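You operate a simulated robot arm through the tools that you are given. There is no shell and no other tool. Be economical: measure what you need, move in short steps, check, and stop when the job is done.

Carry out the task below with a simulated two-armed robot. There is one attempt and no reset: what you move stays moved.

## Task
Switch the note counter switch off. Take the ticket holder from the teller side of counter 21 and leave it on top of the black toner cartridge there. Take the paper roll on the customer side of counter 25 and put it away on the top of the tall desk. Take the blue slips and put it on the top of the front desk. Pull the middle paper drawer open. The order is free. Set down upright: ticket holder, paper roll.

The check looks at the end state, three seconds after you hand in, the way a careful person would. Anything else that was tipped, shoved, dropped, spilled or broken makes it a failure.

## Robot
Two 6-joint arms with two-finger parallel grippers on one trunk, on a base that drives. Base frame: it is fixed to the floor where the robot stands at the start and does not move with it; the origin is under the middle of the robot, x ahead of it, y to its left, z up; the surface under the hand at the start is at about z = 75. Lengths are in cm, angles in degrees, forces in N, time in s.
The left shoulder is at the start at [6, 18.7, 122.2], the right one opposite. With the tool pointing down near the work surface each hand reaches from about 10 to 56 cm from the robot's upright axis, wherever it stands, measured 20 degrees to its own side. Places, roughly: blue slips [-50, -225, 75]; middle paper drawer [-500, -370, 30]; note counter switch [50, 20, 90]; paper roll (6x6x6 cm) [-440, 110, 80]; ticket holder [125, 50, 75]; toner cartridge [150, 25, 75]; top of the front desk [-230, -250, 80]; top of the tall desk [200, 430, 100]. Payload 1.57 kg a hand.
The TCP of each hand is the grasp point between the finger pads, 3 cm short of the fingertips. In the tool frame z runs along the fingers and y along their closing line. Largest opening 11 cm; finger width 2.4, thickness 1.2; the body of the gripper, 4.8 by 11.2 cm, starts 7.8 cm behind the TCP.
Orientation is that of the tool frame in the base frame, as [roll, pitch, yaw] about the fixed x, y, z axes, in that order (R = Rz(yaw) Ry(pitch) Rx(roll)). With the fingers straight down and closing along the base's y, the tool's x points along the base's -x, its y along +y and its z along -z.

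## Interface
- The arms move only by the tool apply_moves. It takes "left_rows", "right_rows" or both (then of equal length, played together; a hand with none holds still); each is a list of rows, each a list of 3 entries, a list of its own where there are three numbers: the shift along the tool's x, y, z in cm, then the turn, a rotation vector about the tool's x, y, z in degrees, then the closure, from 0 (fully open) to 1 (shut). In form: [[[tx, ty, tz], [ax, ay, az], gripper], ...]. A call has 1 to 8 rows; each row is the pose to reach, as a shift and turn from the pose commanded when the call began, along the tool's axes at that moment. A row lasts 0.2 s, in which the tool goes at most 5 cm and 8.6 degrees; a call with a longer step from one row to the next is refused whole, and so is a gripper value outside its range. A pose out of reach is approached as far as the arm can. The call stops where the force on the tool passes 40 N (or 10 N more than at its start, if that is more) or the arm is blocked; 0.2 s more then pass. The fingers move at their own pace (about 15.3 cm/s each) and stop on an object; they squeeze with about 33 N. The grip force told is the motor's: it shows also when the fingers shut on nothing. Time passes only in rows, and 0.2 s behind the last, so rows that repeat a pose let the fingers close. It gives the time, the measured TCP pose, the force on the tool (base axes), the opening and the grip force at its end, in the units of the frame above (readings bear some noise), with the torque about the TCP (base axes, N m) and any sound that the robot's microphone picked up.
- Cameras (640 x 400 px; columns grow to the right, rows downward): "scene" is now at [0.64, 3.37, 176.05]; the picture's right is [0.45, -0.89, 0.00], its down [-0.71, -0.36, -0.60] and it looks along [0.54, 0.27, -0.80] (base axes); focal length 263 px, centre (320, 200). "left" rides on the left gripper at [7, -1.6, -14.1] in its tool frame; the picture's right is [0.23, 0.97, 0.00], its down [-0.86, 0.20, -0.48] and it looks along [-0.47, 0.11, 0.88] (tool axes); focal length 222 px, centre (320, 200). "right" rides on the right gripper at [7, 1.6, -14.1] in its tool frame; the picture's right is [-0.23, 0.97, 0.00], its down [-0.86, -0.20, -0.48] and it looks along [-0.47, -0.11, 0.88] (tool axes); focal length 222 px, centre (320, 200). There is no depth. A picture from a camera that has moved, and an enlarged one, comes with that camera's place and axes in the base frame and with its lens.
- get_image(camera): a new picture of that camera. No time passes.
- slide_trunk(by): slides the trunk up (or, below 0, down) by that many cm; the arms and the scene camera ride with it, the base frame stays. It gives what a move gives, with no picture.
- drive_base(legs): drives the robot by 1 to 6 legs, each [ahead, left, turn to the left] in cm, cm and degrees, along the robot's own axes; the way and the turn of a leg run together, so that a leg with both is an arc; at most 150 cm and 180 degrees a leg. The arms and the cameras ride along, it lands a little off, and it stops where it bumps. It gives what a move gives.
- head_to(pan, tilt): turns the head with the scene camera to pan (to the left, within 86 degrees either way) and tilt (down, from -29 to 69), counted from straight ahead of the robot. It gives what a move gives.
- enlarge(camera, box): a new picture of the part [left, top, right, bottom] of that camera's present view, enlarged. No time passes.
- hand_in(): hands the job in; it is judged then, once.

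Go step by step. Nothing tells you exact positions but the pictures and the camera data: compare them with the known pose of the tool, close in by small moves and look again before you grip or let go. The budget is 165 turns and 122 pictures, counting those below and the enlarged ones. Unless the task says otherwise, let go and move clear before handing in.

The tools are called after ">>>" as name(argument=value, ...) on one line, values as JSON. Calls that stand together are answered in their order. apply_moves: Moves the arms, as the interface text tells. Its arguments: {"type":"object","properties":{"left_rows":{"type":"array","items":{"type":"array"}},"right_rows":{"type":"array","items":{"type":"array"}}},"required":[]} The other tools are called the same way: slide_trunk (by) slides the trunk up or down; drive_base (legs) drives the base; head_to (pan, tilt) turns the head that bears the scene camera; get_image (camera) takes a picture; enlarge (camera, box) takes an enlarged picture of a part of a camera's view; hand_in () hands the job in.

At the start:

```text
time: 0.0
left_tcp_pos: [34.13, 38.96, 127.21]
left_tcp_rot: [-180.0, 0.0, 180.0]
left_contact_force: [-0.3, 0.1, 0.2]
left_ft_torque: [0.02, 0.03, 0.03]
left_width: 11.01
left_grasp_force: 0.0
right_tcp_pos: [40.49, 1.73, 125.73]
right_tcp_rot: [180.0, 0.1, 180.0]
right_contact_force: [-0.4, -0.3, -0.2]
right_ft_torque: [0.02, 0.02, -0.02]
right_width: 11.01
right_grasp_force: 0.0
trunk travel left (down, up): [-85.0, 14.0]
robot x, y, heading: [0.0, -0.31, -0.3]
head pan, tilt: [26.7, 52.8]
```

scene: 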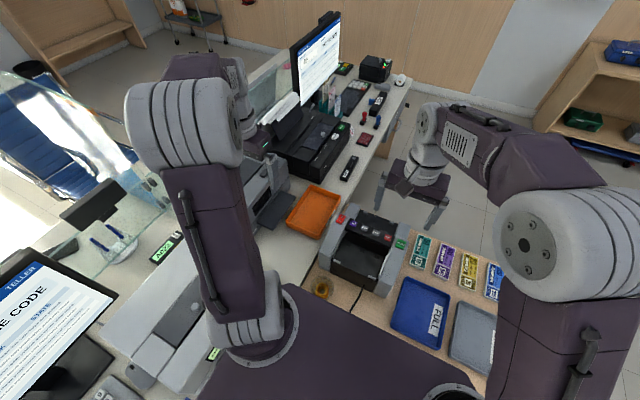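
right: 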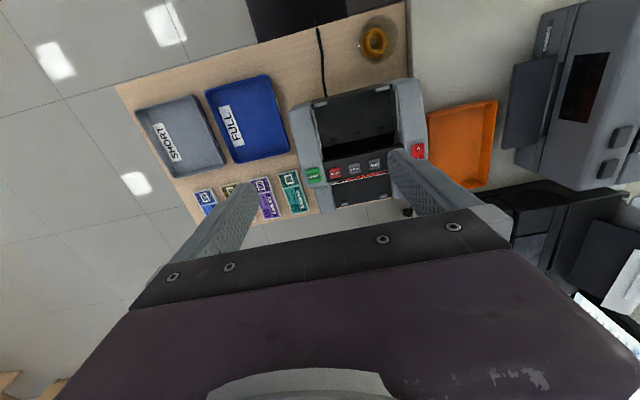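
left: 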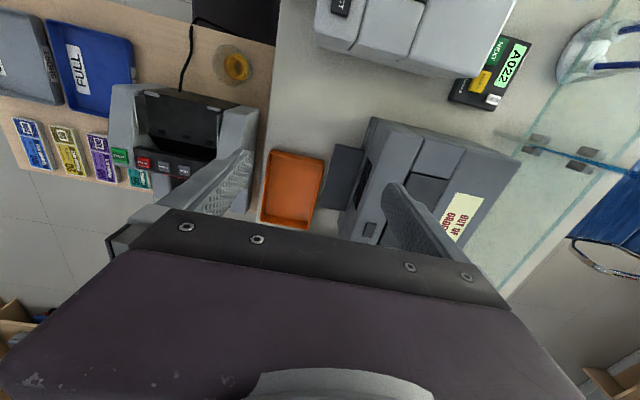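

I see the note counter in front of me with red, green and other buttons. I'll look closer at it and at the counter beyond.

>>> enlarge(camera="scene", box=[290, 180, 450, 310])

>>> enlarge(camera="right", box=[270, 60, 450, 220])

>>> enlarge(camera="scene", box=[250, 30, 430, 190])

```text
3.08 times, centred on (370, 245) of scene
camera zoom: at [0.64, 3.37, 176.05], right [0.45, -0.89, 0.0], down [-0.71, -0.36, -0.6], along [0.54, 0.27, -0.8], focal length 810 px, centre (166, 62)
```

zoom: 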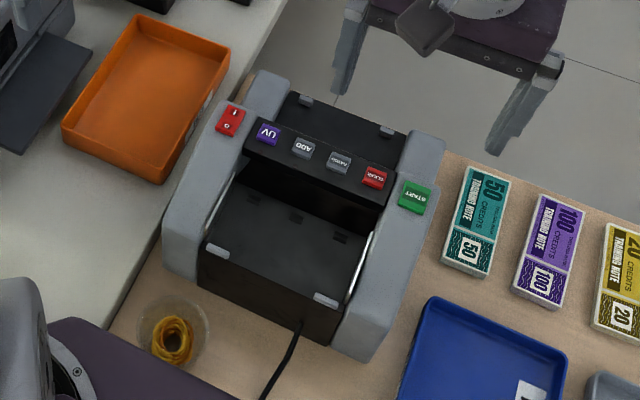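

```text
2.50 times, centred on (360, 140) of right
camera zoom: at [33.62, 3.23, 139.8], right [0.23, 0.97, 0.0], down [0.86, -0.2, 0.48], along [0.47, -0.11, -0.88], focal length 555 px, centre (220, 350)
```

zoom: 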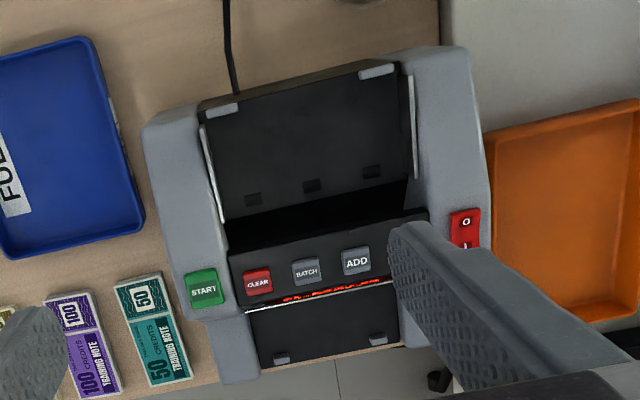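

```text
2.50 times, centred on (340, 110) of scene
camera zoom: at [0.64, 3.37, 176.05], right [0.45, -0.89, 0.0], down [-0.71, -0.36, -0.6], along [0.54, 0.27, -0.8], focal length 658 px, centre (270, 425)
```

zoom: 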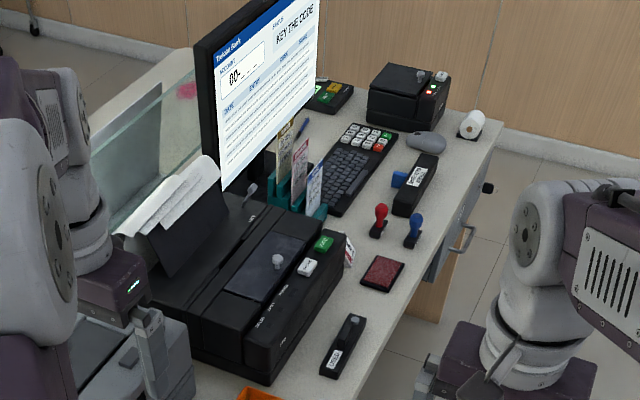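

The rocker is on the left block of the counter: "O" at about [51.2, 20.4, 93], with "I" 2.5 cm farther. I'll bring the shut left fingers above the O end first.

>>> apply_moves(left_rows=[[[-2.3, -2.7, 2.5], [0, 0, 0], 1], [[-4.6, -5.4, 5], [0, 0, 0], 1], [[-6.9, -8.1, 7.5], [0, 0, 0], 1], [[-9.2, -10.8, 10], [0, 0, 0], 1], [[-11.5, -13.5, 12.5], [0, 0, 0], 1], [[-14, -16, 15], [0, 0, 0], 1], [[-16.4, -18.6, 17.5], [0, 0, 0], 1], [[-16.4, -18.6, 21.5], [0, 0, 0], 1]])

>>> get_image(camera="left")

>>> get_image(camera="right")

```text
time: 1.8
left_tcp_pos: [50.74, 20.24, 105.57]
left_tcp_rot: [179.9, 0.0, 180.0]
left_contact_force: [-0.4, 0.5, 0.6]
left_ft_torque: [0.0, 0.0, -0.02]
left_width: 0.0
left_grasp_force: 22.0
right_tcp_pos: [40.6, 1.82, 125.76]
right_tcp_rot: [180.0, 0.1, -180.0]
right_contact_force: [-0.2, 0.4, 0.6]
right_ft_torque: [-0.01, 0.03, -0.01]
right_width: 10.99
right_grasp_force: 0.0
trunk travel left (down, up): [-85.0, 14.0]
robot x, y, heading: [0.16, -0.12, -0.0]
head pan, tilt: [26.7, 52.8]
```

```text
115 pictures are left
camera left: at [43.79, 18.43, 119.73], right [-0.23, 0.97, 0.0], down [0.86, 0.2, 0.48], along [0.47, 0.11, -0.88], focal length 222 px, centre (320, 200)
```

left: 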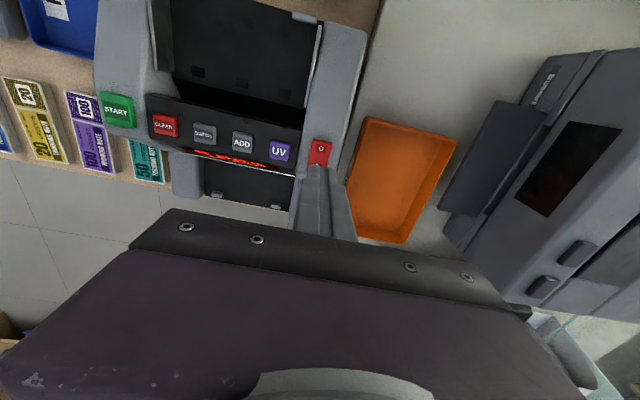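

```text
114 pictures are left
camera right: at [33.7, 3.28, 139.78], right [0.23, 0.97, 0.0], down [0.86, -0.2, 0.48], along [0.47, -0.11, -0.88], focal length 222 px, centre (320, 200)
```

right: 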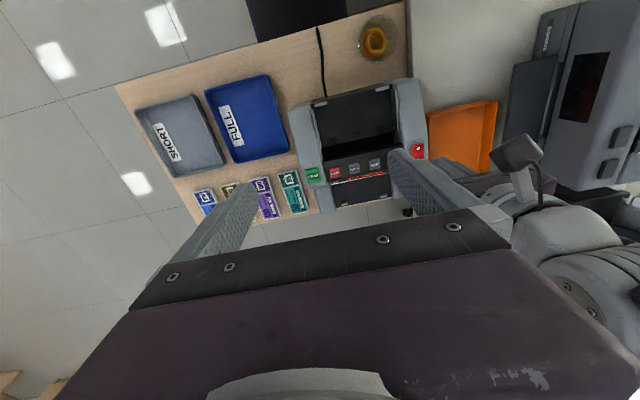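

The O mark re-measures at [51.1, 20.3, 93], right under the fingertips. I'll descend close and check before pressing.

>>> apply_moves(left_rows=[[[0.3, 0, 4], [0, 0, 0], 1], [[0.3, 0, 7.5], [0, 0, 0], 1]])

>>> enlarge(camera="left", box=[270, 110, 370, 210])

>>> enlarge(camera="right", box=[380, 120, 460, 190])

```text
time: 2.4
left_tcp_pos: [50.27, 20.32, 98.06]
left_tcp_rot: [180.0, 0.0, 180.0]
left_contact_force: [-0.1, 0.6, -0.4]
left_ft_torque: [0.02, -0.01, -0.02]
left_width: 0.01
left_grasp_force: 21.3
right_tcp_pos: [40.7, 1.62, 125.73]
right_tcp_rot: [180.0, -0.1, -180.0]
right_contact_force: [0.1, 0.0, 0.3]
right_ft_torque: [-0.05, -0.01, 0.01]
right_width: 11.01
right_grasp_force: 0.0
trunk travel left (down, up): [-85.0, 14.0]
robot x, y, heading: [-0.09, 0.04, -0.4]
head pan, tilt: [26.7, 52.8]
```

```text
4.00 times, centred on (320, 160) of left
camera zoom: at [43.45, 18.56, 112.19], right [-0.23, 0.97, 0.0], down [0.86, 0.2, 0.48], along [0.46, 0.11, -0.88], focal length 888 px, centre (320, 360)
```

zoom: 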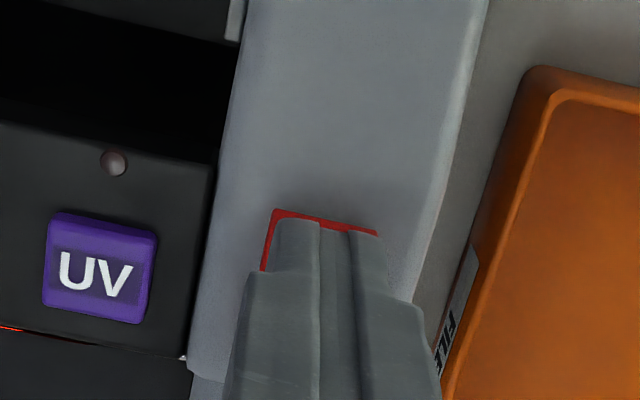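

```text
5.71 times, centred on (420, 155) of right
camera zoom: at [33.77, 3.28, 139.76], right [0.23, 0.97, 0.0], down [0.86, -0.2, 0.48], along [0.46, -0.11, -0.88], focal length 1269 px, centre (-251, 457)
```

zoom: 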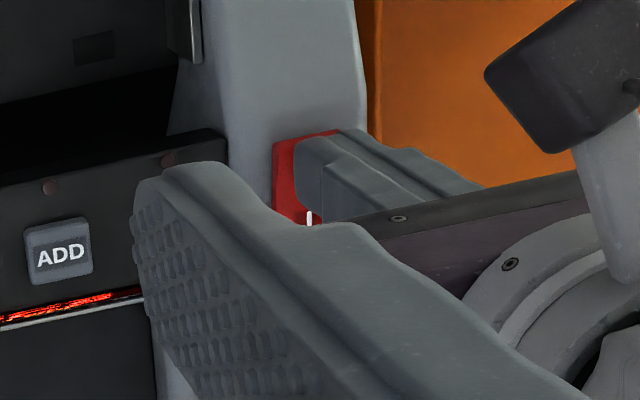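

The fingertips sit over the O end. Pressing down in small steps.

>>> apply_moves(left_rows=[[[0, 0, 1], [0, 0, 0], 1], [[0, 0, 1.6], [0, 0, 0], 1], [[0, 0, 2.1], [0, 0, 0], 1], [[0, 0, 2.5], [0, 0, 0], 1], [[0, 0, 2.9], [0, 0, 0], 1]])

>>> enlarge(camera="right", box=[300, 120, 460, 220])

```text
time: 3.2
left_tcp_pos: [50.25, 20.28, 96.99]
left_tcp_rot: [179.9, 0.7, -180.0]
left_contact_force: [-15.7, 1.3, 32.0]
left_ft_torque: [0.05, 0.12, -0.06]
left_width: 0.01
left_grasp_force: 21.8
right_tcp_pos: [39.95, 1.54, 126.05]
right_tcp_rot: [179.9, 0.3, 179.9]
right_contact_force: [0.6, 0.3, -0.3]
right_ft_torque: [-0.01, 0.02, 0.01]
right_width: 11.0
right_grasp_force: 0.0
trunk travel left (down, up): [-85.0, 14.0]
robot x, y, heading: [0.06, 0.15, 0.1]
head pan, tilt: [26.7, 52.8]
stopped in row 4 (left hand): the force on the tool passed its limit at 48 N (the readings are from after the stop); the commanded pose is now the measured one
```

```text
4.00 times, centred on (380, 170) of right
camera zoom: at [32.97, 3.06, 140.01], right [0.23, 0.97, 0.0], down [0.85, -0.2, 0.48], along [0.47, -0.11, -0.88], focal length 888 px, centre (80, 320)
```

zoom: 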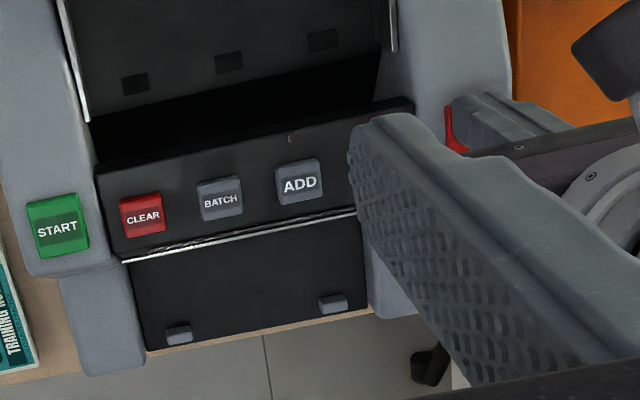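

The counter's red display has gone dark, so the switch is off. I'll lift clear, tuck the hands and look around.

>>> apply_moves(left_rows=[[[0, 0, -5], [0, 0, 0], 1], [[0, 0, -10], [0, 0, 0], 1], [[0, 0, -15], [0, 0, 0], 0.5], [[3.5, 1, -18], [0, 0, 0], 0], [[7, 2, -21], [0, 0, 0], 0], [[10.5, 4, -24], [0, 0, 0], 0], [[14, 6, -27], [0, 0, 0], 0], [[17, 8, -28], [0, 0, 0], 0]])

>>> head_to(pan=0, tilt=40)

>>> get_image(camera="scene")

>>> head_to(pan=-60, tilt=35)

>>> get_image(camera="scene")

```text
refused: row 6 steps farther than a row can; nothing moved
```

```text
time: 4.1
left_tcp_pos: [50.21, 20.21, 96.87]
left_tcp_rot: [179.8, 1.1, 179.9]
left_contact_force: [-14.1, 2.9, 38.2]
left_ft_torque: [0.12, -0.07, -0.21]
left_width: 0.03
left_grasp_force: 21.2
right_tcp_pos: [39.76, 1.44, 126.13]
right_tcp_rot: [179.8, 0.3, 179.9]
right_contact_force: [-1.2, 0.4, -0.7]
right_ft_torque: [0.0, 0.01, 0.02]
right_width: 11.02
right_grasp_force: 0.1
trunk travel left (down, up): [-85.0, 14.0]
robot x, y, heading: [0.07, -0.22, -0.1]
head pan, tilt: [0.0, 40.0]
```

```text
110 pictures are left
camera scene: at [1.39, -0.16, 177.87], right [0.0, -1.0, 0.0], down [-0.64, 0.0, -0.77], along [0.77, 0.0, -0.64], focal length 263 px, centre (320, 200)
```

scene: 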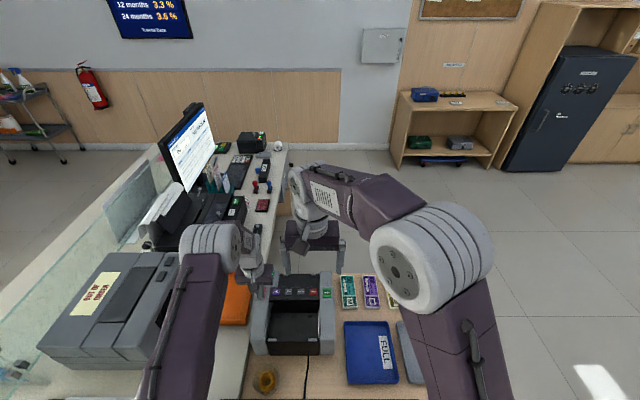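

```text
time: 5.4
left_tcp_pos: [50.23, 20.26, 96.99]
left_tcp_rot: [179.9, 1.0, -180.0]
left_contact_force: [-11.8, 4.9, 44.0]
left_ft_torque: [0.14, -0.2, -0.02]
left_width: 0.0
left_grasp_force: 21.4
right_tcp_pos: [39.9, 1.61, 126.02]
right_tcp_rot: [179.9, 0.4, 179.9]
right_contact_force: [0.1, 0.5, -0.6]
right_ft_torque: [0.04, -0.03, -0.03]
right_width: 11.0
right_grasp_force: 0.0
trunk travel left (down, up): [-85.0, 14.0]
robot x, y, heading: [0.11, -0.43, 0.1]
head pan, tilt: [-60.0, 35.0]
```

```text
109 pictures are left
camera scene: at [-2.72, -7.78, 178.59], right [-0.87, -0.5, -0.01], down [-0.28, 0.5, -0.82], along [0.41, -0.71, -0.57], focal length 263 px, centre (320, 200)
```

scene: 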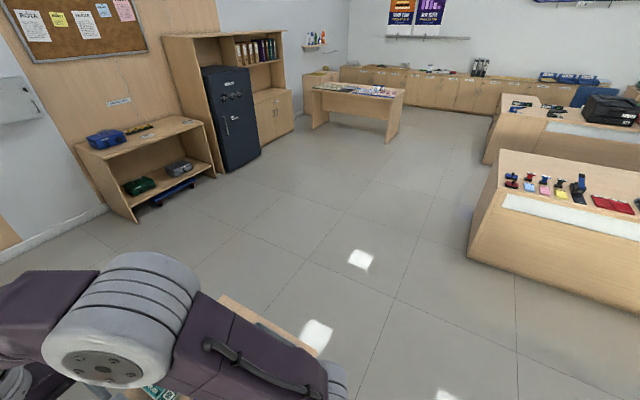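

The lift was refused for one overlong step, so I'll redo it in shorter steps.

>>> apply_moves(left_rows=[[[0, 0, -5], [0, 0, 0], 1], [[0, 0, -10], [0, 0, 0], 1], [[0, 0, -15], [0, 0, 0], 0.5], [[3.4, 1, -18], [0, 0, 0], 0], [[6.8, 2, -21], [0, 0, 0], 0], [[10, 3.5, -24], [0, 0, 0], 0], [[13, 5.5, -27], [0, 0, 0], 0], [[17, 8, -28], [0, 0, 0], 0]])

>>> enlarge(camera="right", box=[300, 100, 460, 220])

>>> head_to(pan=60, tilt=25)

>>> get_image(camera="scene")

```text
time: 7.2
left_tcp_pos: [33.1, 28.29, 124.38]
left_tcp_rot: [-179.9, 0.6, -180.0]
left_contact_force: [-0.3, 0.5, 0.0]
left_ft_torque: [0.01, -0.01, 0.01]
left_width: 10.99
left_grasp_force: 0.1
right_tcp_pos: [40.26, 1.69, 125.72]
right_tcp_rot: [-180.0, 0.0, -179.9]
right_contact_force: [0.0, 0.1, 0.3]
right_ft_torque: [0.0, -0.02, 0.01]
right_width: 10.98
right_grasp_force: 0.0
trunk travel left (down, up): [-85.0, 14.0]
robot x, y, heading: [-0.04, 0.21, -0.1]
head pan, tilt: [-60.0, 35.0]
```

```text
3.33 times, centred on (380, 160) of right
camera zoom: at [33.33, 3.29, 139.87], right [0.23, 0.97, 0.0], down [0.85, -0.2, 0.48], along [0.47, -0.11, -0.88], focal length 740 px, centre (120, 333)
```

zoom: 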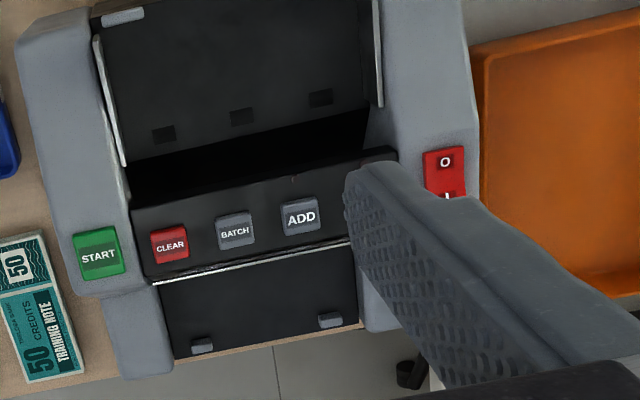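

```text
time: 9.2
left_tcp_pos: [33.41, 28.19, 124.25]
left_tcp_rot: [179.9, 0.7, -180.0]
left_contact_force: [-0.7, 0.7, 0.0]
left_ft_torque: [-0.01, -0.02, 0.05]
left_width: 11.0
left_grasp_force: 0.1
right_tcp_pos: [40.56, 1.67, 125.72]
right_tcp_rot: [-180.0, 0.0, 180.0]
right_contact_force: [-0.6, -0.4, -0.9]
right_ft_torque: [0.04, 0.0, -0.03]
right_width: 11.04
right_grasp_force: 0.0
trunk travel left (down, up): [-85.0, 14.0]
robot x, y, heading: [0.36, 0.43, -0.1]
head pan, tilt: [60.0, 25.0]
```

```text
107 pictures are left
camera scene: at [-1.4, 8.01, 180.18], right [0.87, -0.5, 0.0], down [-0.21, -0.37, -0.91], along [0.45, 0.78, -0.42], focal length 263 px, centre (320, 200)
```

scene: 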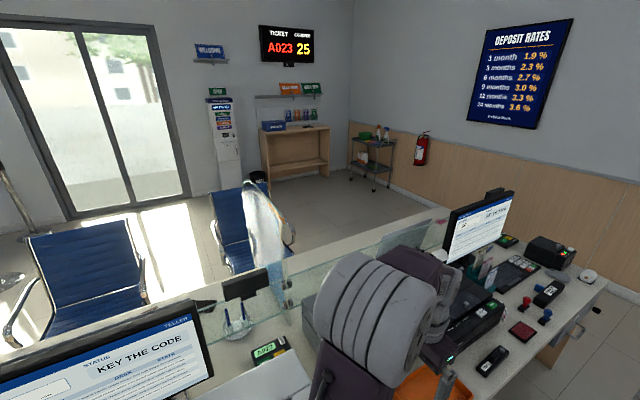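

The O side is now down. Next I drive around the note table to the teller side of counter 21 for the ticket holder.

>>> drive_base(legs=[[-30, 0, 0], [0, -110, 0], [100, 0, 0], [70, 0, 0], [0, 0, 90], [75, 0, 0]])

>>> head_to(pan=0, tilt=40)

>>> get_image(camera="scene")

```text
time: 32.1
left_tcp_pos: [112.79, -1.66, 124.25]
left_tcp_rot: [180.0, 0.6, -90.6]
left_contact_force: [1.6, 0.0, 0.6]
left_ft_torque: [0.06, -0.01, 0.0]
left_width: 11.02
left_grasp_force: 0.0
right_tcp_pos: [139.39, 5.43, 125.77]
right_tcp_rot: [-180.0, 0.2, -90.5]
right_contact_force: [-0.9, 0.3, 0.7]
right_ft_torque: [0.0, 0.0, 0.02]
right_width: 10.98
right_grasp_force: 0.1
trunk travel left (down, up): [-85.0, 14.0]
robot x, y, heading: [140.85, -35.36, 89.4]
head pan, tilt: [60.0, 25.0]
```

```text
time: 33.5
left_tcp_pos: [112.65, -1.48, 124.27]
left_tcp_rot: [-179.9, 0.6, -90.5]
left_contact_force: [0.4, 0.3, -0.1]
left_ft_torque: [-0.04, 0.01, -0.02]
left_width: 11.0
left_grasp_force: 0.1
right_tcp_pos: [139.4, 5.4, 125.81]
right_tcp_rot: [-179.9, 0.0, -90.5]
right_contact_force: [0.5, 0.2, -0.8]
right_ft_torque: [-0.05, 0.01, 0.02]
right_width: 11.02
right_grasp_force: 0.0
trunk travel left (down, up): [-85.0, 14.0]
robot x, y, heading: [140.77, -35.09, 89.6]
head pan, tilt: [0.0, 40.0]
```

```text
106 pictures are left
camera scene: at [140.68, -32.64, 177.85], right [1.0, -0.01, 0.0], down [0.0, -0.64, -0.77], along [0.01, 0.77, -0.64], focal length 263 px, centre (320, 200)
```

scene: 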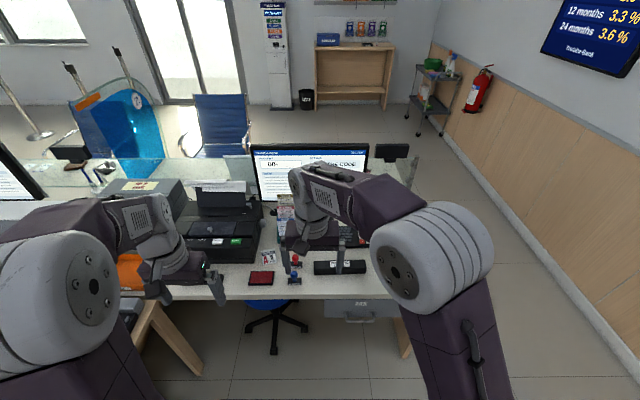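

I see the counter with ticket holder near the monitor, the black toner, and a chair tucked under the counter. I'll move a bit nearer and look down.

>>> drive_base(legs=[[32, 0, 0]])

>>> head_to(pan=0, tilt=55)

>>> get_image(camera="scene")

>>> get_image(camera="right")

>>> get_image(camera="left")

```text
time: 35.6
left_tcp_pos: [112.87, 30.34, 124.46]
left_tcp_rot: [179.9, 0.8, -90.2]
left_contact_force: [-0.1, -0.1, -0.7]
left_ft_torque: [0.0, 0.02, -0.03]
left_width: 11.0
left_grasp_force: 0.0
right_tcp_pos: [139.44, 37.37, 125.8]
right_tcp_rot: [180.0, 0.1, -90.3]
right_contact_force: [-0.3, -0.2, -0.1]
right_ft_torque: [0.03, 0.0, -0.02]
right_width: 11.0
right_grasp_force: 0.0
trunk travel left (down, up): [-85.0, 14.0]
robot x, y, heading: [141.19, -2.85, 89.8]
head pan, tilt: [0.0, 40.0]
```

```text
time: 36.4
left_tcp_pos: [112.84, 30.62, 124.24]
left_tcp_rot: [179.9, 0.5, -90.2]
left_contact_force: [-0.2, 0.7, -0.8]
left_ft_torque: [-0.01, 0.0, 0.04]
left_width: 11.01
left_grasp_force: 0.0
right_tcp_pos: [139.4, 37.53, 125.7]
right_tcp_rot: [-179.9, 0.0, -90.4]
right_contact_force: [0.0, 0.8, -0.2]
right_ft_torque: [-0.01, 0.04, 0.0]
right_width: 10.99
right_grasp_force: 0.2
trunk travel left (down, up): [-85.0, 14.0]
robot x, y, heading: [140.91, -3.13, 89.7]
head pan, tilt: [0.0, 55.0]
```

```text
105 pictures are left
camera scene: at [140.89, -1.69, 175.78], right [1.0, -0.01, 0.0], down [0.0, -0.82, -0.57], along [0.0, 0.57, -0.82], focal length 263 px, centre (320, 200)
```

scene: 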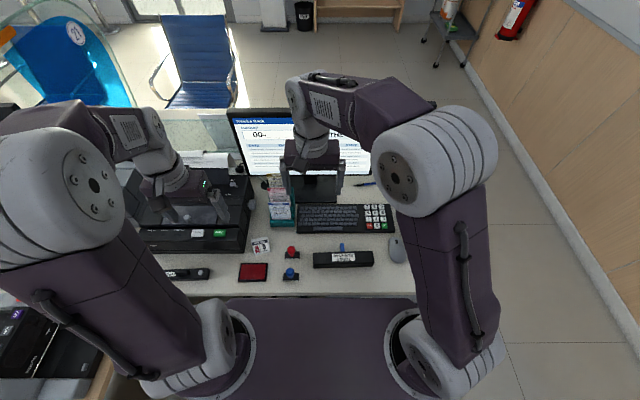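

```text
104 pictures are left
camera right: at [137.87, 30.59, 139.79], right [-0.97, 0.23, 0.0], down [0.2, 0.85, 0.48], along [0.11, 0.47, -0.88], focal length 222 px, centre (320, 200)
```

right: 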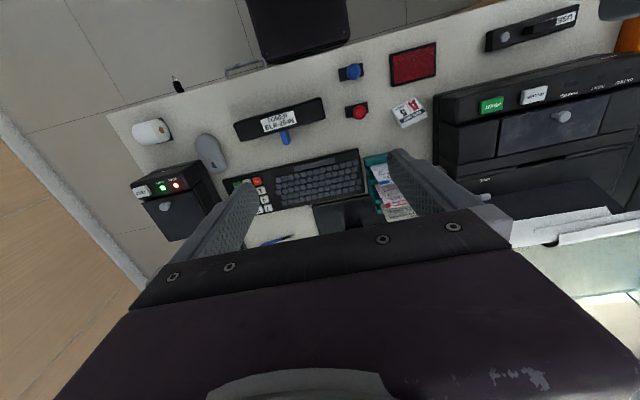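

```text
103 pictures are left
camera left: at [114.48, 23.33, 138.29], right [-0.98, -0.22, 0.0], down [-0.19, 0.85, 0.49], along [-0.11, 0.47, -0.87], focal length 222 px, centre (320, 200)
```

left: 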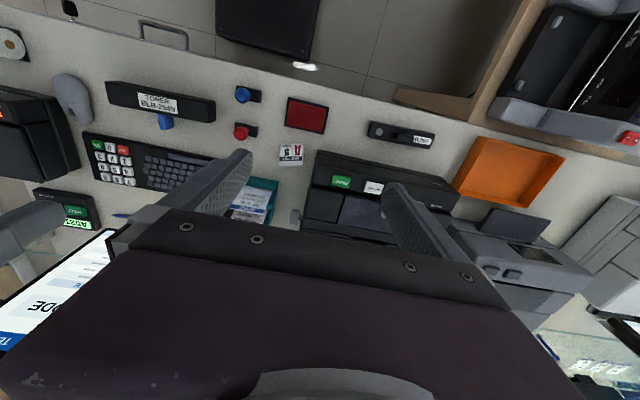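

The toner is the black bar labelled TONER; the ticket holder is the teal rack left of the keyboard. Enlarging both.

>>> enlarge(camera="scene", box=[230, 150, 410, 290])

>>> enlarge(camera="right", box=[220, 60, 440, 220])

>>> enlarge(camera="left", box=[90, 60, 310, 230])

```text
2.86 times, centred on (320, 220) of scene
camera zoom: at [140.89, -1.69, 175.78], right [1.0, -0.01, 0.0], down [0.0, -0.82, -0.57], along [0.0, 0.57, -0.82], focal length 752 px, centre (320, 143)
```

zoom: 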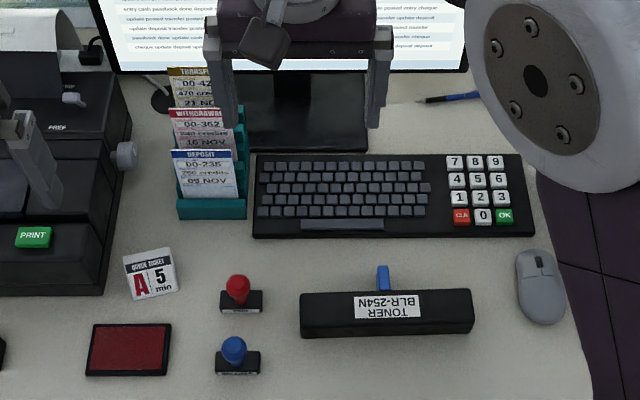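

```text
2.50 times, centred on (330, 140) of right
camera zoom: at [137.87, 30.59, 139.79], right [-0.97, 0.23, 0.0], down [0.2, 0.85, 0.48], along [0.11, 0.47, -0.88], focal length 555 px, centre (295, 350)
```

zoom: 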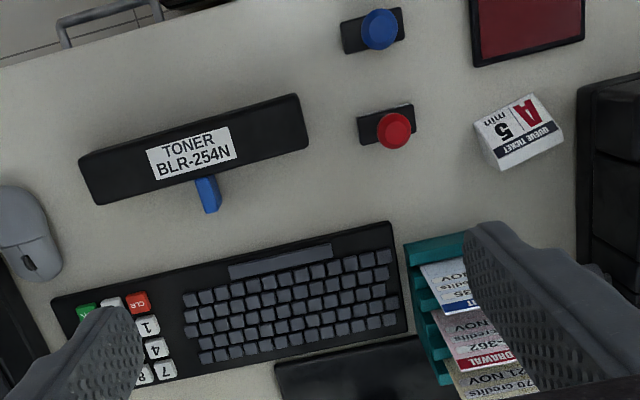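

```text
2.35 times, centred on (200, 145) of left
camera zoom: at [114.48, 23.33, 138.29], right [-0.98, -0.22, 0.0], down [-0.19, 0.85, 0.49], along [-0.11, 0.47, -0.87], focal length 523 px, centre (602, 329)
```

zoom: 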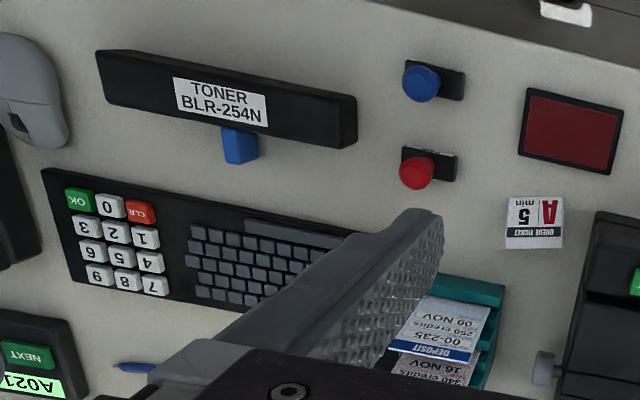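

I need to tell which is the ticket holder: the teal rack or the small "QUEUE TICKET" piece. Enlarging both.

>>> enlarge(camera="scene", box=[245, 165, 305, 245])

>>> enlarge(camera="scene", box=[245, 228, 285, 258])

>>> enlarge(camera="left", box=[250, 120, 330, 180])

```text
5.00 times, centred on (275, 205) of scene
camera zoom: at [140.89, -1.69, 175.78], right [1.0, -0.01, 0.0], down [0.0, -0.82, -0.57], along [0.0, 0.57, -0.82], focal length 1316 px, centre (545, 175)
```

zoom: 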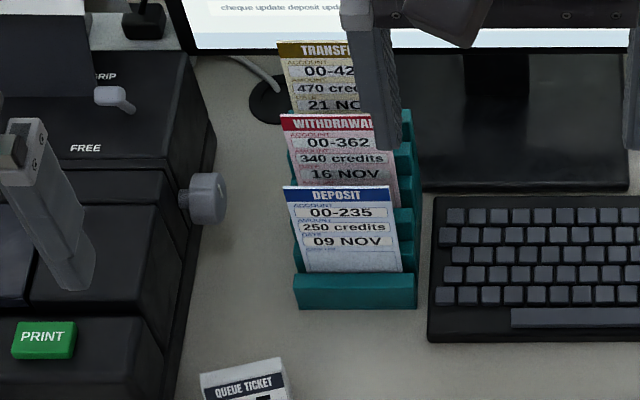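

```text
13.33 times, centred on (265, 243) of scene
camera zoom: at [140.89, -1.69, 175.78], right [1.0, -0.01, 0.0], down [0.0, -0.82, -0.57], along [0.0, 0.57, -0.82], focal length 3508 px, centre (1053, -373)
```

zoom: 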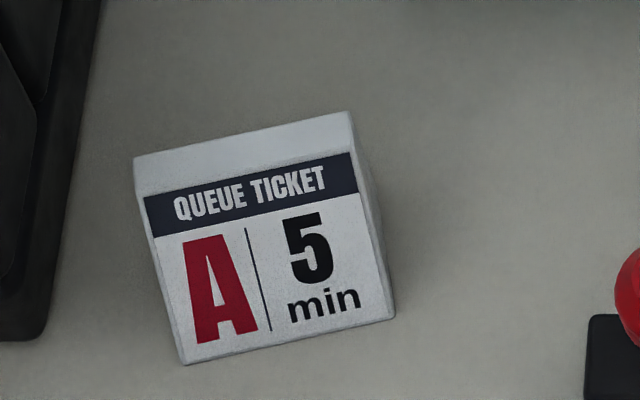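

```text
6.67 times, centred on (290, 150) of left
camera zoom: at [114.48, 23.33, 138.29], right [-0.98, -0.22, 0.0], down [-0.19, 0.85, 0.49], along [-0.11, 0.47, -0.87], focal length 1481 px, centre (520, 533)
```

zoom: 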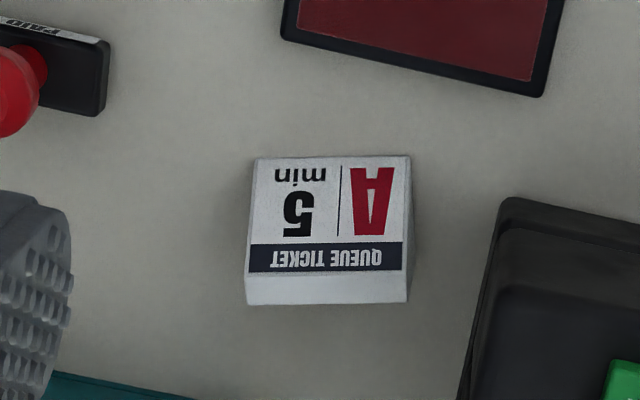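

The wedge block reads "QUEUE TICKET" and the rack holds deposit/withdrawal slips. I'll check neighbouring counters for look-alikes to be sure.

>>> head_to(pan=55, tilt=25)

>>> get_image(camera="scene")

>>> head_to(pan=5, tilt=25)

>>> get_image(camera="scene")

```text
time: 37.6
left_tcp_pos: [112.89, 30.61, 124.2]
left_tcp_rot: [179.9, 0.5, -90.3]
left_contact_force: [-0.4, -0.8, 0.1]
left_ft_torque: [0.02, 0.01, 0.0]
left_width: 11.01
left_grasp_force: 0.1
right_tcp_pos: [139.45, 37.51, 125.73]
right_tcp_rot: [-180.0, 0.1, -90.3]
right_contact_force: [0.5, 0.5, 0.7]
right_ft_torque: [-0.01, 0.0, 0.02]
right_width: 10.99
right_grasp_force: 0.1
trunk travel left (down, up): [-85.0, 14.0]
robot x, y, heading: [140.79, -3.17, 89.6]
head pan, tilt: [55.0, 25.0]
```

```text
96 pictures are left
camera scene: at [133.35, -3.63, 180.17], right [0.58, 0.82, 0.0], down [0.34, -0.24, -0.91], along [-0.74, 0.52, -0.42], focal length 263 px, centre (320, 200)
```

scene: 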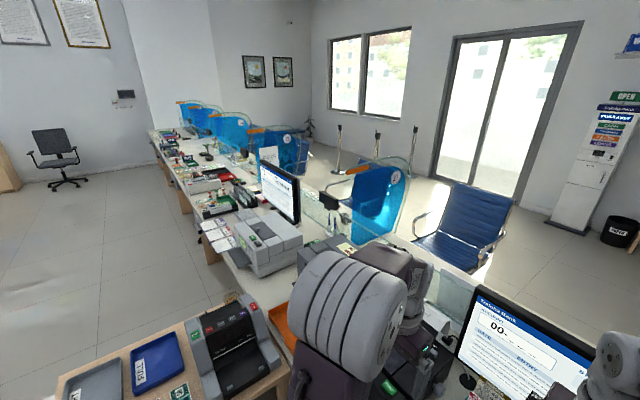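

```text
time: 38.8
left_tcp_pos: [112.74, 30.51, 124.34]
left_tcp_rot: [179.9, 0.7, -90.3]
left_contact_force: [-0.5, 0.2, -0.6]
left_ft_torque: [0.01, -0.01, 0.03]
left_width: 11.02
left_grasp_force: 0.1
right_tcp_pos: [139.41, 37.48, 125.8]
right_tcp_rot: [-180.0, 0.0, -90.3]
right_contact_force: [0.0, 0.3, 0.0]
right_ft_torque: [0.0, -0.01, -0.03]
right_width: 11.0
right_grasp_force: 0.2
trunk travel left (down, up): [-85.0, 14.0]
robot x, y, heading: [141.13, -2.83, 89.4]
head pan, tilt: [5.0, 25.0]
```

```text
95 pictures are left
camera scene: at [140.09, 0.2, 180.18], right [1.0, 0.08, 0.0], down [0.03, -0.42, -0.91], along [-0.07, 0.9, -0.42], focal length 263 px, centre (320, 200)
```

scene: 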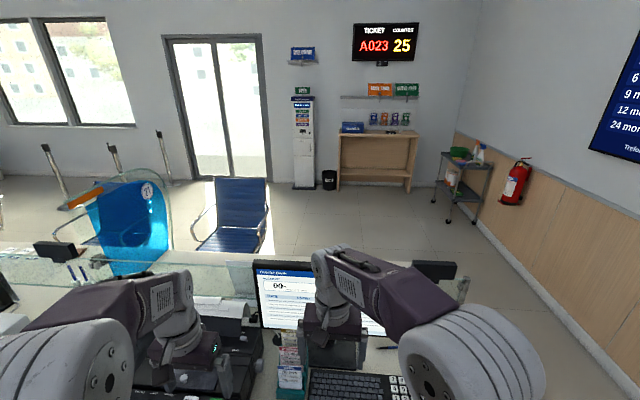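

I take the small "QUEUE TICKET" wedge (about [118, 44], turned ~13°) as the ticket holder. I'll move the right hand aside and bring the left hand above the wedge.

>>> apply_moves(right_rows=[[[3, -4, 0], [0, 0, 0], 0], [[6, -7, 0], [0, 0, 0], 0], [[9, -10, 0], [0, 0, 0], 0], [[11, -13, 0], [0, 0, 0], 0], [[12, -16, 0], [0, 0, 0], 0], [[12, -16, 0], [0, 0, 0], 0]], left_rows=[[[-2.2, -1, 4], [0, 0, -4], 0.1], [[-4.6, -2, 8], [0, 0, -8], 0.2], [[-7, -3, 12], [0, 0, -11], 0.27], [[-9.2, -4, 16], [0, 0, -13.4], 0.27], [[-11.6, -5, 20], [0, 0, -13.4], 0.27], [[-13.9, -5.2, 24], [0, 0, -13.4], 0.27]])

>>> get_image(camera="left")

>>> head_to(pan=0, tilt=55)

>>> enlarge(camera="scene", box=[180, 150, 400, 290])

```text
time: 40.2
left_tcp_pos: [118.15, 44.78, 100.26]
left_tcp_rot: [-179.8, 0.5, -76.8]
left_contact_force: [-0.1, -0.1, -0.6]
left_ft_torque: [0.0, 0.0, 0.0]
left_width: 8.01
left_grasp_force: 0.0
right_tcp_pos: [155.32, 25.6, 125.64]
right_tcp_rot: [179.9, -0.1, -90.3]
right_contact_force: [0.6, -0.6, 0.4]
right_ft_torque: [-0.03, -0.02, -0.04]
right_width: 11.0
right_grasp_force: 0.2
trunk travel left (down, up): [-85.0, 14.0]
robot x, y, heading: [141.0, -3.31, 89.8]
head pan, tilt: [5.0, 25.0]
```

```text
94 pictures are left
camera left: at [121.33, 38.12, 114.22], right [-0.9, -0.44, 0.0], down [-0.39, 0.78, 0.49], along [-0.21, 0.44, -0.87], focal length 222 px, centre (320, 200)
```

left: 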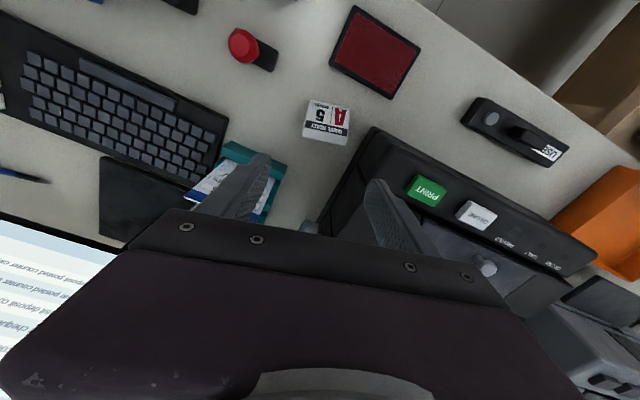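

```text
time: 41.1
left_tcp_pos: [118.23, 44.62, 100.44]
left_tcp_rot: [-179.9, 0.6, -76.9]
left_contact_force: [-0.1, -0.6, 0.1]
left_ft_torque: [0.04, -0.01, -0.03]
left_width: 8.01
left_grasp_force: 0.0
right_tcp_pos: [155.44, 25.33, 125.73]
right_tcp_rot: [180.0, 0.1, -90.3]
right_contact_force: [0.1, 0.1, 0.0]
right_ft_torque: [-0.02, -0.03, -0.03]
right_width: 10.99
right_grasp_force: 0.0
trunk travel left (down, up): [-85.0, 14.0]
robot x, y, heading: [140.47, -3.13, 90.0]
head pan, tilt: [0.0, 55.0]
```

```text
2.86 times, centred on (290, 220) of scene
camera zoom: at [140.94, -1.83, 175.78], right [1.0, -0.01, 0.0], down [0.0, -0.82, -0.57], along [0.0, 0.57, -0.82], focal length 752 px, centre (406, 143)
```

zoom: 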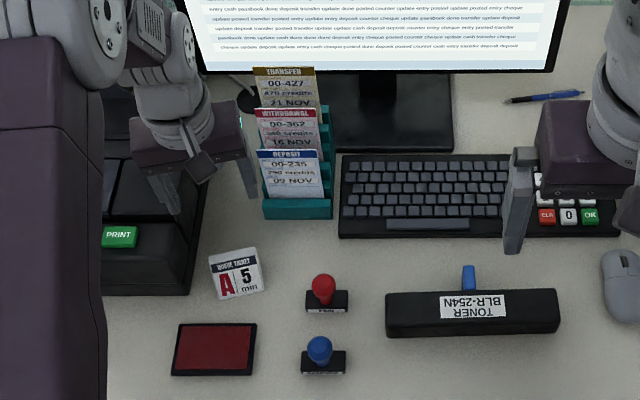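

The wedge re-measures at about [117.7, 43.5]. I'll zoom to refine orientation and height and check the clearance to the printer.

>>> enlarge(camera="left", box=[270, 80, 390, 155])

>>> enlarge(camera="scene", box=[225, 215, 285, 265])

```text
5.33 times, centred on (330, 118) of left
camera zoom: at [121.43, 37.88, 114.41], right [-0.9, -0.44, 0.0], down [-0.39, 0.78, 0.49], along [-0.21, 0.44, -0.87], focal length 1185 px, centre (267, 640)
```

zoom: 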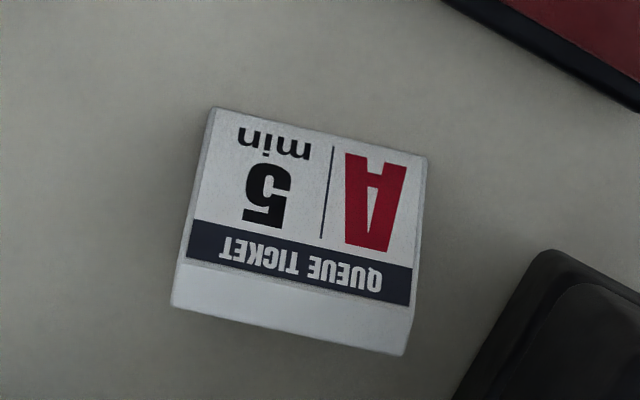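

```text
8.00 times, centred on (255, 240) of scene
camera zoom: at [140.94, -1.83, 175.78], right [1.0, -0.01, 0.0], down [0.0, -0.82, -0.57], along [0.0, 0.57, -0.82], focal length 2105 px, centre (840, -120)
```

zoom: 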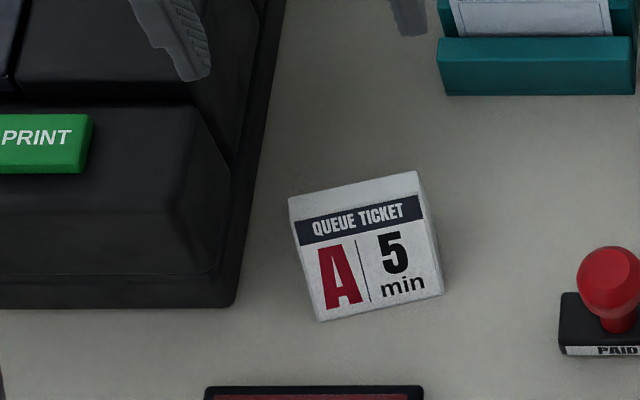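

The wedge centre is near [117.9, 43.7], ~5.5 cm tall; printer edge is at x≈110, so the fingers clear it. Descending around it.

>>> apply_moves(left_rows=[[[0.4, 0.25, 4.5], [0, 0, -1], 0.27], [[0.8, 0.5, 9], [0, 0, -1], 0.27], [[0.8, 0.5, 13.5], [0, 0, -1], 0.27], [[0.8, 0.5, 17], [0, 0, -1], 0.27]])

>>> enlarge(camera="left", box=[200, 60, 440, 230])

>>> enlarge(camera="scene", box=[200, 190, 310, 270])

```text
time: 42.1
left_tcp_pos: [117.77, 43.97, 83.3]
left_tcp_rot: [-180.0, 0.6, -75.9]
left_contact_force: [-0.1, 0.6, -0.4]
left_ft_torque: [-0.01, -0.02, 0.0]
left_width: 8.05
left_grasp_force: 0.0
right_tcp_pos: [155.38, 25.45, 125.65]
right_tcp_rot: [180.0, 0.0, -90.3]
right_contact_force: [-0.5, -0.4, -0.5]
right_ft_torque: [0.0, 0.0, -0.03]
right_width: 11.0
right_grasp_force: 0.0
trunk travel left (down, up): [-85.0, 14.0]
robot x, y, heading: [140.62, -3.07, 89.7]
head pan, tilt: [0.0, 55.0]
```

```text
2.35 times, centred on (320, 145) of left
camera zoom: at [121.08, 37.27, 97.37], right [-0.89, -0.46, 0.0], down [-0.4, 0.78, 0.49], along [-0.22, 0.43, -0.87], focal length 523 px, centre (320, 329)
```

zoom: 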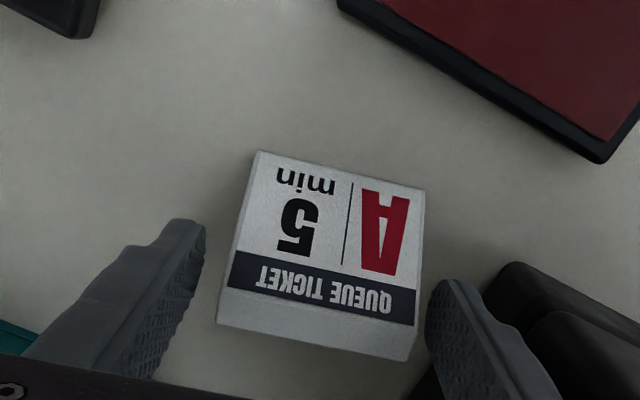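

```text
5.00 times, centred on (255, 230) of scene
camera zoom: at [140.85, -1.69, 175.78], right [1.0, -0.01, 0.0], down [0.0, -0.82, -0.57], along [0.0, 0.57, -0.82], focal length 1316 px, centre (645, 50)
```

zoom: 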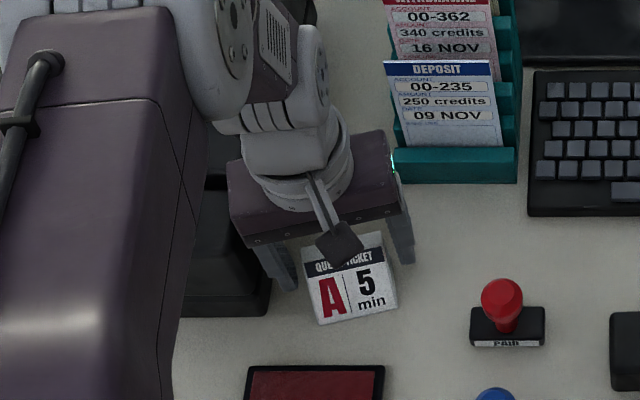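

Nearly centred; I'll shift 0.35 cm along the closing line, lower 4 cm more and close.

>>> apply_moves(left_rows=[[[0, 0.35, 2], [0, 0, 0], 0.27], [[0, 0.35, 4], [0, 0, 0], 0.27], [[0, 0.35, 4], [0, 0, 0], 0.35], [[0, 0.35, 4], [0, 0, 0], 0.5], [[0, 0.35, 4], [0, 0, 0], 0.6], [[0, 0.35, 4], [0, 0, 0], 0.6]])

>>> enlarge(camera="left", box=[200, 60, 440, 230])

```text
time: 42.7
left_tcp_pos: [117.56, 43.66, 80.99]
left_tcp_rot: [180.0, 0.3, -76.0]
left_contact_force: [2.0, -6.5, 16.0]
left_ft_torque: [-0.59, 0.59, 0.13]
left_width: 8.0
left_grasp_force: 0.1
right_tcp_pos: [155.47, 25.25, 125.73]
right_tcp_rot: [179.9, 0.0, -90.4]
right_contact_force: [0.1, -0.2, 0.6]
right_ft_torque: [-0.01, -0.03, 0.03]
right_width: 11.0
right_grasp_force: 0.1
trunk travel left (down, up): [-85.0, 14.0]
robot x, y, heading: [141.01, -2.78, 89.4]
head pan, tilt: [0.0, 55.0]
stopped in row 2 (left hand): the force on the tool passed its limit at 85 N (the readings are from after the stop); the commanded pose is now the measured one
```

```text
2.35 times, centred on (320, 145) of left
camera zoom: at [120.84, 37.09, 95.02], right [-0.89, -0.46, 0.0], down [-0.4, 0.78, 0.48], along [-0.22, 0.43, -0.88], focal length 523 px, centre (320, 329)
```

zoom: 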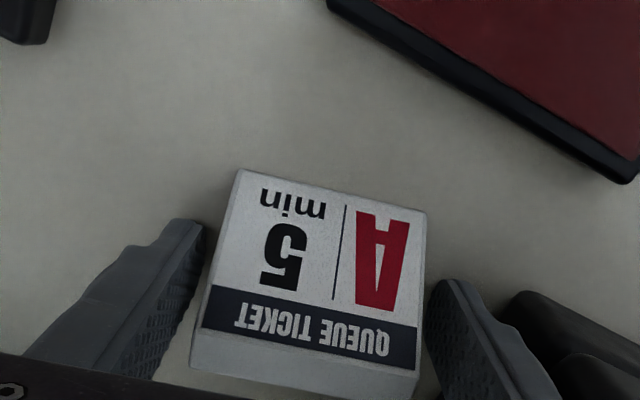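

Something under the printer-side finger stopped it at z≈78. I'll lift a little and look.

>>> apply_moves(left_rows=[[[0, 0, -2], [0, 0, 0], 0.27], [[0, 0, -3], [0, 0, 0], 0.27]])

>>> enlarge(camera="left", box=[250, 100, 430, 230])

>>> enlarge(camera="scene", box=[240, 225, 295, 265])

```text
time: 43.3
left_tcp_pos: [117.44, 43.73, 83.88]
left_tcp_rot: [-180.0, 0.3, -76.0]
left_contact_force: [-0.1, 0.1, 0.0]
left_ft_torque: [0.0, 0.0, -0.01]
left_width: 8.03
left_grasp_force: 0.1
right_tcp_pos: [155.44, 25.38, 125.71]
right_tcp_rot: [180.0, 0.1, -90.2]
right_contact_force: [0.1, -0.8, -0.6]
right_ft_torque: [0.01, -0.02, -0.02]
right_width: 10.98
right_grasp_force: 0.0
trunk travel left (down, up): [-85.0, 14.0]
robot x, y, heading: [140.84, -2.8, 89.7]
head pan, tilt: [0.0, 55.0]
```

```text
3.08 times, centred on (340, 165) of left
camera zoom: at [120.81, 37.18, 97.9], right [-0.89, -0.46, 0.0], down [-0.4, 0.78, 0.48], along [-0.22, 0.43, -0.88], focal length 684 px, centre (258, 308)
```

zoom: 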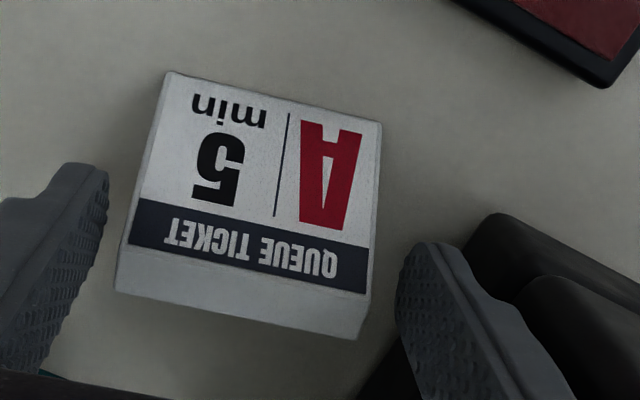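

```text
10.00 times, centred on (268, 245) of scene
camera zoom: at [140.95, -1.92, 175.77], right [1.0, -0.01, 0.0], down [0.0, -0.82, -0.57], along [0.0, 0.57, -0.82], focal length 2631 px, centre (845, -250)
```

zoom: 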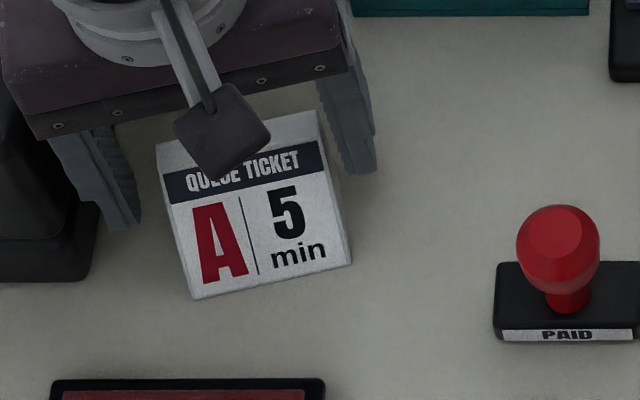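

Printer's base flange sits close on that side. I'll narrow the opening to 7.5 cm, shift 1.1 cm toward the teller edge, and descend slowly.

>>> apply_moves(left_rows=[[[1.1, 0, 0], [0, 0, 0], 0.32], [[1.1, 0, 1], [0, 0, 0], 0.32], [[1.1, 0, 2], [0, 0, 0], 0.32], [[1.1, 0, 2.6], [0, 0, 0], 0.32], [[1.1, 0, 3.2], [0, 0, 0], 0.32], [[1.1, 0, 3.8], [0, 0, 0], 0.32], [[1.1, 0, 4.3], [0, 0, 0], 0.32]])

>>> enlarge(camera="left", box=[200, 80, 440, 230])

```text
time: 44.6
left_tcp_pos: [117.74, 42.79, 81.01]
left_tcp_rot: [179.9, 0.7, -76.0]
left_contact_force: [1.1, -14.6, 42.1]
left_ft_torque: [-0.94, -0.01, -0.05]
left_width: 7.48
left_grasp_force: 0.0
right_tcp_pos: [155.52, 24.89, 125.76]
right_tcp_rot: [179.9, 0.3, -90.3]
right_contact_force: [1.0, 1.0, -0.1]
right_ft_torque: [0.0, 0.01, -0.01]
right_width: 11.01
right_grasp_force: 0.0
trunk travel left (down, up): [-85.0, 14.0]
robot x, y, heading: [140.97, -3.1, 89.7]
head pan, tilt: [0.0, 55.0]
stopped in row 6 (left hand): the force on the tool passed its limit at 49 N (the readings are from after the stop); the commanded pose is now the measured one
```

```text
2.67 times, centred on (320, 155) of left
camera zoom: at [121.07, 36.06, 94.97], right [-0.89, -0.46, 0.0], down [-0.4, 0.78, 0.49], along [-0.22, 0.44, -0.87], focal length 592 px, centre (320, 320)
```

zoom: 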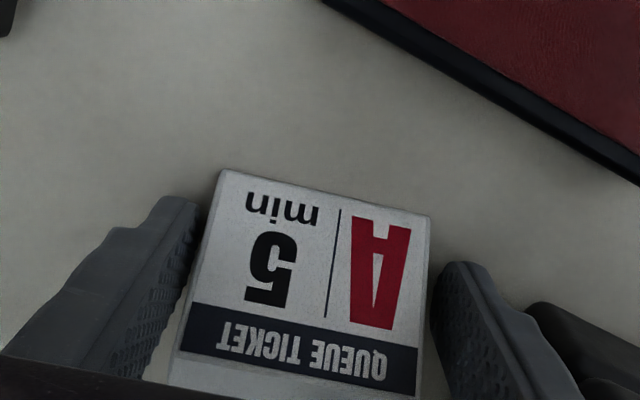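

Both fingers now touch evenly: it is the tabletop at z≈78, not the printer. Raising 0.6 cm and closing on the wedge.

>>> apply_moves(left_rows=[[[0, 0, -0.6], [0, 0, 0], 0.32], [[-0.6, 0, -0.6], [0, 0, 0], 0.36], [[-0.6, 0, -0.6], [0, 0, 0], 0.4], [[-0.6, 0, -0.6], [0, 0, 0], 0.5], [[-0.6, 0, -0.6], [0, 0, 0], 0.6], [[-0.6, 0, -0.6], [0, 0, 0], 0.6]])

>>> enlarge(camera="left", box=[200, 80, 440, 230])

```text
time: 46.0
left_tcp_pos: [117.42, 43.67, 81.31]
left_tcp_rot: [-179.8, 0.8, -75.9]
left_contact_force: [-0.8, -0.8, 5.6]
left_ft_torque: [0.0, 0.07, -0.03]
left_width: 6.35
left_grasp_force: 32.8
right_tcp_pos: [155.37, 25.38, 125.67]
right_tcp_rot: [-180.0, 0.0, -90.3]
right_contact_force: [0.5, 0.0, 0.4]
right_ft_torque: [-0.02, 0.0, 0.02]
right_width: 11.02
right_grasp_force: 0.0
trunk travel left (down, up): [-85.0, 14.0]
robot x, y, heading: [140.93, -3.2, 89.8]
head pan, tilt: [0.0, 55.0]
```

```text
2.67 times, centred on (320, 155) of left
camera zoom: at [120.76, 36.96, 95.26], right [-0.89, -0.46, 0.0], down [-0.4, 0.77, 0.49], along [-0.22, 0.44, -0.87], focal length 592 px, centre (320, 320)
```

zoom: 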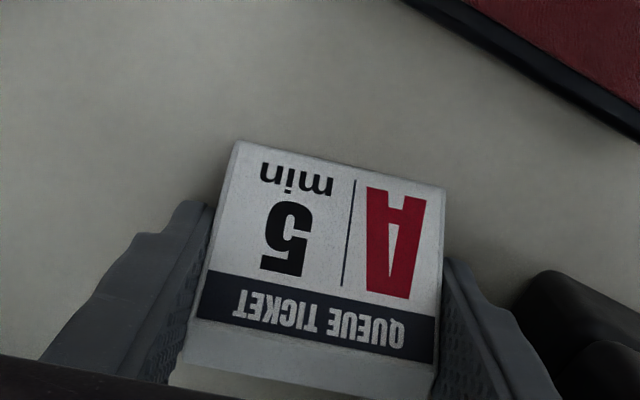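

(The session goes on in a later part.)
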